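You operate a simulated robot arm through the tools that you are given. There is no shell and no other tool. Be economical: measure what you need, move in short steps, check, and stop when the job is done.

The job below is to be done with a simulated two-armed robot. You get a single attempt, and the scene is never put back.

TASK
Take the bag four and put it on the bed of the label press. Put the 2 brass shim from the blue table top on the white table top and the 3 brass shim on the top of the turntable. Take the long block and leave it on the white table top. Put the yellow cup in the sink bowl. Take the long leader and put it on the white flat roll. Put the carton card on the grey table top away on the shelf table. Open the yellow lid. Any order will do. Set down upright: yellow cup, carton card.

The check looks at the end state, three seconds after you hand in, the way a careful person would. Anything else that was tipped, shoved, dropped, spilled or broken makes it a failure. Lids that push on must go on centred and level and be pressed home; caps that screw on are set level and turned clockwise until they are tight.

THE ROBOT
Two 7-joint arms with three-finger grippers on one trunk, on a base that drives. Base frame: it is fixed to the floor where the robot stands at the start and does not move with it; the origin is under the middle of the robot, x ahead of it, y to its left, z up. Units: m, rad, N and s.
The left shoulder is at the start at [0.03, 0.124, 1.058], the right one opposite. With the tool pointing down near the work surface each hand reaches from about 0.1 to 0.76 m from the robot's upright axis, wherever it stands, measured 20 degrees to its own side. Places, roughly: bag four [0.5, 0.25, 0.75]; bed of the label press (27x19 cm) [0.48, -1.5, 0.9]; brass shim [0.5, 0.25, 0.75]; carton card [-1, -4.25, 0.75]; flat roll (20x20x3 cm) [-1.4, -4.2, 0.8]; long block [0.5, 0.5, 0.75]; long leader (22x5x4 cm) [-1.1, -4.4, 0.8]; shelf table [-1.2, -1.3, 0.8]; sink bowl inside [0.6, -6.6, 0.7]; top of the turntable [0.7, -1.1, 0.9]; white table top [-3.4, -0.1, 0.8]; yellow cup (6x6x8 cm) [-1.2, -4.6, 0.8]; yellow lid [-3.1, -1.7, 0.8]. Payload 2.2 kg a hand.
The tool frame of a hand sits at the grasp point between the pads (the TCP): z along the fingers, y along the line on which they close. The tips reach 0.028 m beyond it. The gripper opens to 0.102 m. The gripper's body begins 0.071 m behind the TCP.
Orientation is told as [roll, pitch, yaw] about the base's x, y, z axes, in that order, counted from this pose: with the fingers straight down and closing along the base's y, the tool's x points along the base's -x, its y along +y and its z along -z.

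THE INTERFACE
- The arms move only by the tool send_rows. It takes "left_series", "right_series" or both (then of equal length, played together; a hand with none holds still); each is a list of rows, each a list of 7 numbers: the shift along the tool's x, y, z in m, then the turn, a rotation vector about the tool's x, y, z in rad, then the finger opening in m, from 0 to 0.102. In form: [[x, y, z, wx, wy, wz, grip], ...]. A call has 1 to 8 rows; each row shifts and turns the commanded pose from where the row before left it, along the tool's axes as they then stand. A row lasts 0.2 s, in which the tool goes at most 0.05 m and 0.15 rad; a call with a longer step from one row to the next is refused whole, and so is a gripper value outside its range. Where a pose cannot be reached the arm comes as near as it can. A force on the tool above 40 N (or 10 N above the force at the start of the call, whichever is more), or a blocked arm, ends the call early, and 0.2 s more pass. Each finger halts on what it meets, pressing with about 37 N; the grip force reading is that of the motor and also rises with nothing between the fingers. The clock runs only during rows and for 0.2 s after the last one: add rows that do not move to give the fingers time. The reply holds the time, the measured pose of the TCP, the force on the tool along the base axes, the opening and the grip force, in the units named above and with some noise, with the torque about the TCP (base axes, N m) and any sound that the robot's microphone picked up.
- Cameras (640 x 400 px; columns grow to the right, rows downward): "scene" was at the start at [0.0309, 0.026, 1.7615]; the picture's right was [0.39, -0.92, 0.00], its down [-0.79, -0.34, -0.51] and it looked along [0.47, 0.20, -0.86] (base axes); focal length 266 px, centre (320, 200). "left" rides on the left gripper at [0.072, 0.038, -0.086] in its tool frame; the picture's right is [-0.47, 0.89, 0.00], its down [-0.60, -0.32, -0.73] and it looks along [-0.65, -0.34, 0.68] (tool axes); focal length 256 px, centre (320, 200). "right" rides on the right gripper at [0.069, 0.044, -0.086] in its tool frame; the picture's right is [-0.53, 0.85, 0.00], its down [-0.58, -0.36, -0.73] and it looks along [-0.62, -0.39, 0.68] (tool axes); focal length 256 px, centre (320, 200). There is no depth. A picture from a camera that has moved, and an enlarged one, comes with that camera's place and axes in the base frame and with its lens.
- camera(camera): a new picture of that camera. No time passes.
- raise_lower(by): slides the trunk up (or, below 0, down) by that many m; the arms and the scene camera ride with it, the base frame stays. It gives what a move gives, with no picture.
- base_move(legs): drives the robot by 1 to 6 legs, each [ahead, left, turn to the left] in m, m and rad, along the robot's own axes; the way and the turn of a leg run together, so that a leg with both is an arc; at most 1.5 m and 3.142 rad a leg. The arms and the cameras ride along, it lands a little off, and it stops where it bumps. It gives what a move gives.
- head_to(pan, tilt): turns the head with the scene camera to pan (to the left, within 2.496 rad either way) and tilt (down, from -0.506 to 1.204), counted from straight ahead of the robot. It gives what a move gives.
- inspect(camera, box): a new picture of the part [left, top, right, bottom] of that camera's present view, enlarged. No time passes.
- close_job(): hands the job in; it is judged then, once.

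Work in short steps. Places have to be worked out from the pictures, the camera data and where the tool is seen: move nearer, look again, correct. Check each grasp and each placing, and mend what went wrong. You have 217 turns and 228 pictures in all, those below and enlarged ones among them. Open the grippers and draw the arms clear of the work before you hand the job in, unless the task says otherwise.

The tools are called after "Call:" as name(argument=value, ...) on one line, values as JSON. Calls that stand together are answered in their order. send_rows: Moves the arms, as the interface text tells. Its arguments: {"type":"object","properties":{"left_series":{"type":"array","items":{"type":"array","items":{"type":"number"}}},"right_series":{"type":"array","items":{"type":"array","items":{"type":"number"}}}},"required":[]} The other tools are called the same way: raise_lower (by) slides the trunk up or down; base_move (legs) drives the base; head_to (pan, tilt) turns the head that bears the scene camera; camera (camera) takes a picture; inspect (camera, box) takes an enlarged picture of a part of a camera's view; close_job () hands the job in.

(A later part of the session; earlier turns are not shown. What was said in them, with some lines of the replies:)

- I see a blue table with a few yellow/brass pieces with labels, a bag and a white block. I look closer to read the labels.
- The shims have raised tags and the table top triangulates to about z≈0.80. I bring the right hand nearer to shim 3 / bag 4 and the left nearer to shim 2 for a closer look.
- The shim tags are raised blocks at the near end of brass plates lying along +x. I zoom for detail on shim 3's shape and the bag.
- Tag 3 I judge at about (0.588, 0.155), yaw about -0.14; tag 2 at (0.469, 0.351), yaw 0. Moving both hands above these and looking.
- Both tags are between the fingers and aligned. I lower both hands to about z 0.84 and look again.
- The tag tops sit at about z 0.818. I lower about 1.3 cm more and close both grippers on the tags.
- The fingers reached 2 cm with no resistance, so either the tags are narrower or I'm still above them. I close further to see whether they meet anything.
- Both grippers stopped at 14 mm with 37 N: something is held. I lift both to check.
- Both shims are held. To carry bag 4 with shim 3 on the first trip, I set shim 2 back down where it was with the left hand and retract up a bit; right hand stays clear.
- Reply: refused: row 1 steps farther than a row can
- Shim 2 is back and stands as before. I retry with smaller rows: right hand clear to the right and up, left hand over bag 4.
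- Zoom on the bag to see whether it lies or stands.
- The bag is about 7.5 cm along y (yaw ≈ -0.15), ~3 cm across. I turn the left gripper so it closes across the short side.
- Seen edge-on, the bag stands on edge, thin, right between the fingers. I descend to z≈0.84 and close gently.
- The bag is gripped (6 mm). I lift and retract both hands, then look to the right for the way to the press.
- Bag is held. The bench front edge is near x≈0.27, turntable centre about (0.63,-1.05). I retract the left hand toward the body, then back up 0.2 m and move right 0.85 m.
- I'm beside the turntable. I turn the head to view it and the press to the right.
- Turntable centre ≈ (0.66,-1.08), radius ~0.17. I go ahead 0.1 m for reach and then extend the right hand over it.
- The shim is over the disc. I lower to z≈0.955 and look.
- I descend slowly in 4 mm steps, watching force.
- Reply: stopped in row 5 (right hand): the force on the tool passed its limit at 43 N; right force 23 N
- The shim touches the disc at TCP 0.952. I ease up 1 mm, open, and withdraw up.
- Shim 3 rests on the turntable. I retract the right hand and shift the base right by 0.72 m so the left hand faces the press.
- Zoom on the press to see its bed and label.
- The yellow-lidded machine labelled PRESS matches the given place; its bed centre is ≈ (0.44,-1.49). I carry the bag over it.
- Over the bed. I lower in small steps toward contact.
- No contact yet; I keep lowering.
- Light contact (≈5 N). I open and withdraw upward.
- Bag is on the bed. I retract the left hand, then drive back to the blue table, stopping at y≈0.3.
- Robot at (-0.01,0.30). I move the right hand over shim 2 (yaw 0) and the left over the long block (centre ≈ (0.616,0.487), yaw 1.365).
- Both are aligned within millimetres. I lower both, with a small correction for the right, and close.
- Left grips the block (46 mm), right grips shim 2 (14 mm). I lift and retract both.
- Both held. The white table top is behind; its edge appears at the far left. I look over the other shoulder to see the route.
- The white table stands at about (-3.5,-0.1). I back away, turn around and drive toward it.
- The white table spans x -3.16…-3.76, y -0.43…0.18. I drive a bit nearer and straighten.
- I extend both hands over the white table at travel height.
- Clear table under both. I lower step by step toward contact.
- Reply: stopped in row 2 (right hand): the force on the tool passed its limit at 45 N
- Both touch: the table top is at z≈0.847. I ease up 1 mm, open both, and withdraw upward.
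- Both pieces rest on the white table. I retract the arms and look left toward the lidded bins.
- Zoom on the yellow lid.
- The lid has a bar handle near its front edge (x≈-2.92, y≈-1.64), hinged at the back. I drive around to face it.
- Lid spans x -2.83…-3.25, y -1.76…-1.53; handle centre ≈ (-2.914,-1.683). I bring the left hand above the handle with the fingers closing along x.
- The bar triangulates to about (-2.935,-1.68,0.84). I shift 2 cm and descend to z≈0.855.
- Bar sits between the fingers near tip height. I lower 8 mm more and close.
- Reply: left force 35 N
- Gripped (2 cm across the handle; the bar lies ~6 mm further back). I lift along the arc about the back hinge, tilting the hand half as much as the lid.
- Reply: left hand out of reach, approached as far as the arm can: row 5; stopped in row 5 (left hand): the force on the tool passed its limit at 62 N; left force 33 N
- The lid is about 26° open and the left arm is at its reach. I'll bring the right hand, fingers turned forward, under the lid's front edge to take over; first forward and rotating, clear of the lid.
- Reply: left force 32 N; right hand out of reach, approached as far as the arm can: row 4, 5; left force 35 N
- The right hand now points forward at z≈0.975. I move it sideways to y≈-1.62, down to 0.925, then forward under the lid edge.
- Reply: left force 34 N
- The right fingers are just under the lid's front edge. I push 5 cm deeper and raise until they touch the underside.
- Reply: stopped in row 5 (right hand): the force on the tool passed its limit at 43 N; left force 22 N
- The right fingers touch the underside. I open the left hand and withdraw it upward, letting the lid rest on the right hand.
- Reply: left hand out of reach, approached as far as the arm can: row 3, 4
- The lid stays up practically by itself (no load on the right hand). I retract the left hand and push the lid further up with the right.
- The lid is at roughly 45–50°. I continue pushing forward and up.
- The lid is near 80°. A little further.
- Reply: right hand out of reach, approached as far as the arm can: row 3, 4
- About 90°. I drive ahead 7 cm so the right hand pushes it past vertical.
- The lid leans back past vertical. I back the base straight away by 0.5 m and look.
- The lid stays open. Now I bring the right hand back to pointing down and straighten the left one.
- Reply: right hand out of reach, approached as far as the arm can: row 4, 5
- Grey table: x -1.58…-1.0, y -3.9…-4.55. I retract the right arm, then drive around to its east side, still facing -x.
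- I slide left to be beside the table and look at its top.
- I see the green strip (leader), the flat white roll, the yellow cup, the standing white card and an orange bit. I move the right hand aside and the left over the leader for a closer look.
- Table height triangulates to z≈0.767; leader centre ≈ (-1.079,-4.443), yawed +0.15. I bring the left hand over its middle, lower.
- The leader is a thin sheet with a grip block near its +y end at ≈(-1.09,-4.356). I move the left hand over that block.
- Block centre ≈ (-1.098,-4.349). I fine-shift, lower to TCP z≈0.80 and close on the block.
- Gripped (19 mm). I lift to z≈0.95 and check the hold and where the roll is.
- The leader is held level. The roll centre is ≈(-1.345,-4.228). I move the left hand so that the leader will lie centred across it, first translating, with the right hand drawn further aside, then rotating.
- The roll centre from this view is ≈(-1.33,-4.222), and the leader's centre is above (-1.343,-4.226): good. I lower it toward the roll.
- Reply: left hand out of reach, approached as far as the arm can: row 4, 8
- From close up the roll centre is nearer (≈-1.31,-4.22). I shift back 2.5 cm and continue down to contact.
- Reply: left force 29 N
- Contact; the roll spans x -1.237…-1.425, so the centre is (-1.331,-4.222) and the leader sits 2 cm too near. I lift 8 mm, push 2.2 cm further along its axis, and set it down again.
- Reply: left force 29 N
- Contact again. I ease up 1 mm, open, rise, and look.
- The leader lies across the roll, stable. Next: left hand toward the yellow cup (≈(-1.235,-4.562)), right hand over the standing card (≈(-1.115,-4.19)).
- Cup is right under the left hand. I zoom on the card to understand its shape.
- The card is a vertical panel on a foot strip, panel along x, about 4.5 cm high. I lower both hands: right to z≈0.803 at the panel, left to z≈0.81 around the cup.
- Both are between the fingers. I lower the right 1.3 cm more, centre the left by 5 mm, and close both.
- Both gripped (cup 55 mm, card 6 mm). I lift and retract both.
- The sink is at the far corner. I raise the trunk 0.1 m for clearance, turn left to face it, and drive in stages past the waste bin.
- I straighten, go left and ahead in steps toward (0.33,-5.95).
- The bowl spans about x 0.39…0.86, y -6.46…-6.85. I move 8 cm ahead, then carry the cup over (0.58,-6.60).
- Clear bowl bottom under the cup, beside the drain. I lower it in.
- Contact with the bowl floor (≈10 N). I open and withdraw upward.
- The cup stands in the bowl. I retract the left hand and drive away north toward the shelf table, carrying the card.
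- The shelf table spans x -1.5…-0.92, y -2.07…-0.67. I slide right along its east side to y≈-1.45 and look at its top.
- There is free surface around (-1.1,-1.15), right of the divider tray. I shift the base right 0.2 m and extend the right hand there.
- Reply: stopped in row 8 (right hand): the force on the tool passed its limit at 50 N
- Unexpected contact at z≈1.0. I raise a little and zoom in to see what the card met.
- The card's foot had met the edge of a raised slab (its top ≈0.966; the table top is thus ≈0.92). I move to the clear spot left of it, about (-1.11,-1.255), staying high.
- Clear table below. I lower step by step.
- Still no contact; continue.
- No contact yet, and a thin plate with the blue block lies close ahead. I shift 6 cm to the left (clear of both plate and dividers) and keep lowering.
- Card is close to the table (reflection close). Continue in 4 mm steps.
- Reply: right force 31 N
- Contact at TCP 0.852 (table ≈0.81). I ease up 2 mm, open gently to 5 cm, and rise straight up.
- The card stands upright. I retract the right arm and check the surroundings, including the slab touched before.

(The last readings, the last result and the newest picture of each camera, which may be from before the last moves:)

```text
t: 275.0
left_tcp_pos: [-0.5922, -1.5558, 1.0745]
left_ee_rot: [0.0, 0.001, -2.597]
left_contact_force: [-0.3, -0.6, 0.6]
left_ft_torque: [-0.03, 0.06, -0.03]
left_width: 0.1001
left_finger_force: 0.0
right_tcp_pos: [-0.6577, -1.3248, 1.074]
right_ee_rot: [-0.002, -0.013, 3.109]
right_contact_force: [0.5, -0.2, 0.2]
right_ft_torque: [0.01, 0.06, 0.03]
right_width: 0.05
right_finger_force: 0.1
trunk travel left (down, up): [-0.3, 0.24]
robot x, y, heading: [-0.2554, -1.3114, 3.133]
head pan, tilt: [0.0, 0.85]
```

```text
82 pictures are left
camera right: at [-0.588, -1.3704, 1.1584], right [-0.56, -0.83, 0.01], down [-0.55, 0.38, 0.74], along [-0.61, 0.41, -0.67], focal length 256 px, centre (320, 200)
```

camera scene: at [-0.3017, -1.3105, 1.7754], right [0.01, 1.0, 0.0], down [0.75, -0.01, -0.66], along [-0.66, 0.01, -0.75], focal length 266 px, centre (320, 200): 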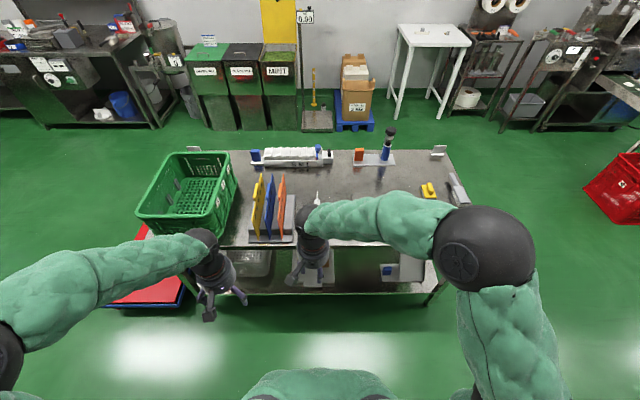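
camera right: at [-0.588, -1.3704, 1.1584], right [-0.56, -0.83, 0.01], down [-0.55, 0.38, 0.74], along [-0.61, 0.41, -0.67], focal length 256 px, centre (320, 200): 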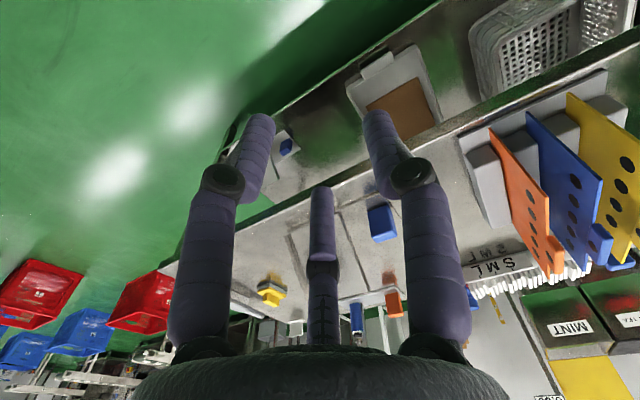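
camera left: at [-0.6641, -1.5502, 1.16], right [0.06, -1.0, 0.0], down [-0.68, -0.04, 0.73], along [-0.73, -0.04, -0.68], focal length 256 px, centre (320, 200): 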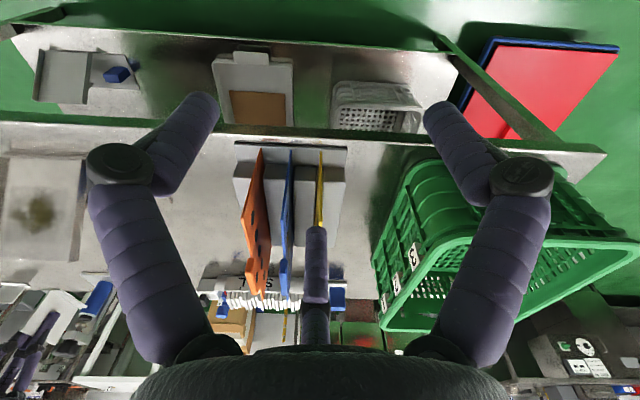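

The arm covers the slab; I slide right 0.5 m and look back at the table top.

Call:
base_move(legs=[[0, -0.6, 0]])

Call:
head_to(pan=0.45, tilt=0.75)

Call:
camera(camera="scene")

```text
t: 278.3
left_tcp_pos: [-0.5876, -0.9689, 1.0749]
left_ee_rot: [0.0, -0.001, -2.6]
left_contact_force: [0.2, 0.6, 0.9]
left_ft_torque: [-0.02, 0.02, 0.03]
left_width: 0.0999
left_finger_force: 0.0
right_tcp_pos: [-0.6522, -0.7367, 1.0736]
right_ee_rot: [0.001, -0.013, 3.106]
right_contact_force: [-0.4, 0.0, 0.8]
right_ft_torque: [0.0, 0.0, -0.02]
right_width: 0.0503
right_finger_force: 0.1
trunk travel left (down, up): [-0.3, 0.24]
robot x, y, heading: [-0.2511, -0.7221, 3.134]
head pan, tilt: [0.0, 0.85]
```

```text
t: 279.2
left_tcp_pos: [-0.5878, -0.9698, 1.0746]
left_ee_rot: [-0.001, -0.001, -2.6]
left_contact_force: [0.0, -0.2, 0.7]
left_ft_torque: [0.02, 0.0, 0.03]
left_width: 0.1002
left_finger_force: 0.1
right_tcp_pos: [-0.6528, -0.7386, 1.0727]
right_ee_rot: [-0.002, -0.014, 3.107]
right_contact_force: [-0.3, 0.3, -0.1]
right_ft_torque: [-0.01, 0.0, 0.03]
right_width: 0.0498
right_finger_force: 0.0
trunk travel left (down, up): [-0.3, 0.24]
robot x, y, heading: [-0.2504, -0.7282, 3.132]
head pan, tilt: [0.45, 0.75]
```

```text
81 pictures are left
camera scene: at [-0.2958, -0.7604, 1.7834], right [-0.43, 0.9, 0.0], down [0.62, 0.29, -0.73], along [-0.66, -0.31, -0.68], focal length 266 px, centre (320, 200)
```

scene: 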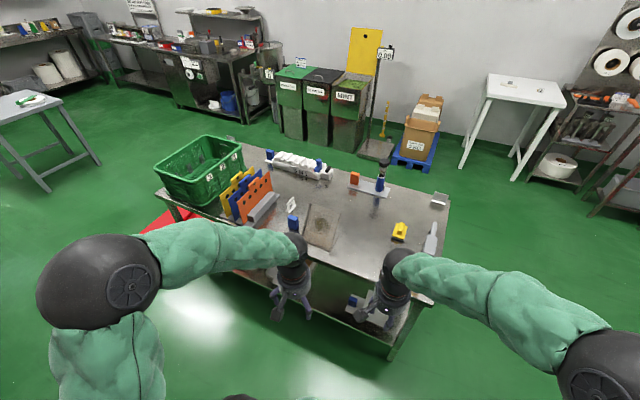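

Call:
inspect(camera="scene", box=[220, 140, 460, 290])

Call:
inspect(camera="scene", box=[270, 180, 360, 250])

```text
2.67 times, centred on (340, 215) of scene
camera zoom: at [-0.2958, -0.7604, 1.7834], right [-0.43, 0.9, 0.0], down [0.62, 0.29, -0.73], along [-0.66, -0.31, -0.68], focal length 710 px, centre (267, 160)
```

zoom: 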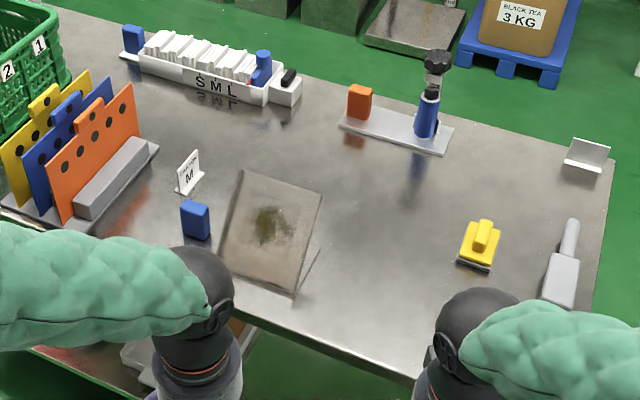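

```text
5.71 times, centred on (315, 215) of scene
camera zoom: at [-0.2958, -0.7604, 1.7834], right [-0.43, 0.9, 0.0], down [0.62, 0.29, -0.73], along [-0.66, -0.31, -0.68], focal length 1522 px, centre (349, 114)
```

zoom: 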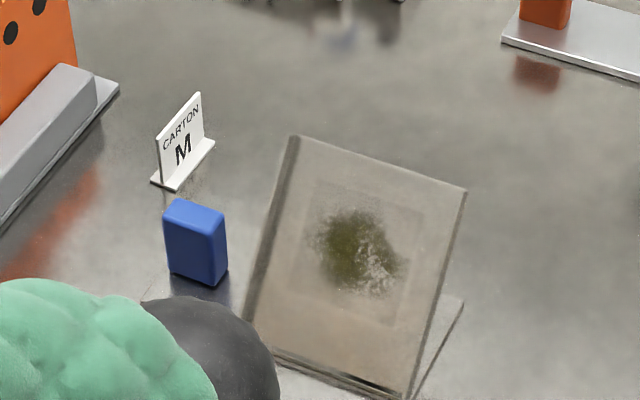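

The card stands with "CARTON M" readable and the tilted stand with the blue block looks intact. I check the leader on the roll and the lid once more from here.

Call:
inspect(camera="scene", box=[0, 70, 110, 150])

Call:
inspect(camera="scene", box=[270, 10, 580, 180])

```text
5.00 times, centred on (55, 110) of scene
camera zoom: at [-0.2958, -0.7604, 1.7834], right [-0.43, 0.9, 0.0], down [0.62, 0.29, -0.73], along [-0.66, -0.31, -0.68], focal length 1332 px, centre (1645, 650)
```

zoom: 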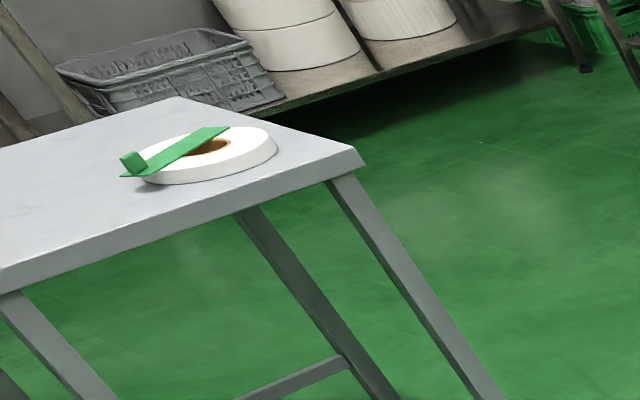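

```text
2.06 times, centred on (425, 95) of scene
camera zoom: at [-0.2958, -0.7604, 1.7834], right [-0.43, 0.9, 0.0], down [0.62, 0.29, -0.73], along [-0.66, -0.31, -0.68], focal length 550 px, centre (103, 417)
```

zoom: 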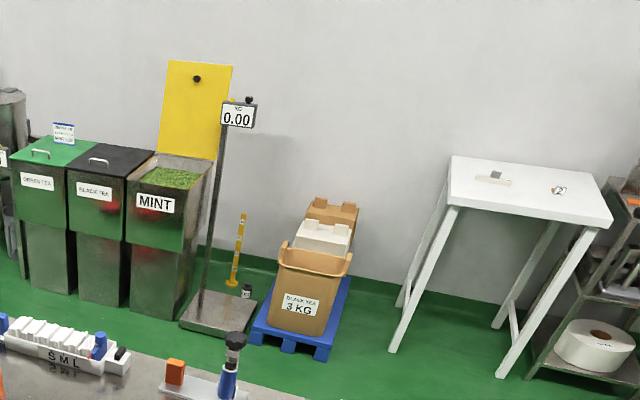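

Everything checks out: the leader lies level on the roll, the lid is open, and the block and shim 2 are on the white table. Both grippers are open and clear of the work, so I hand in.

Call:
close_job()

```text
The job is handed in.
```

The job is handed in, and I saw every item in its place, though I didn't look again at bag four, shim 3 or the cup after leaving them. Two things weren't clean:
- **Long leader:** its grip end overhangs the edge of the white roll by about 3 cm, but it lies level.
- **Shelf table:** while being set down, the card first touched the tilted stand there. The stand looked intact afterwards.
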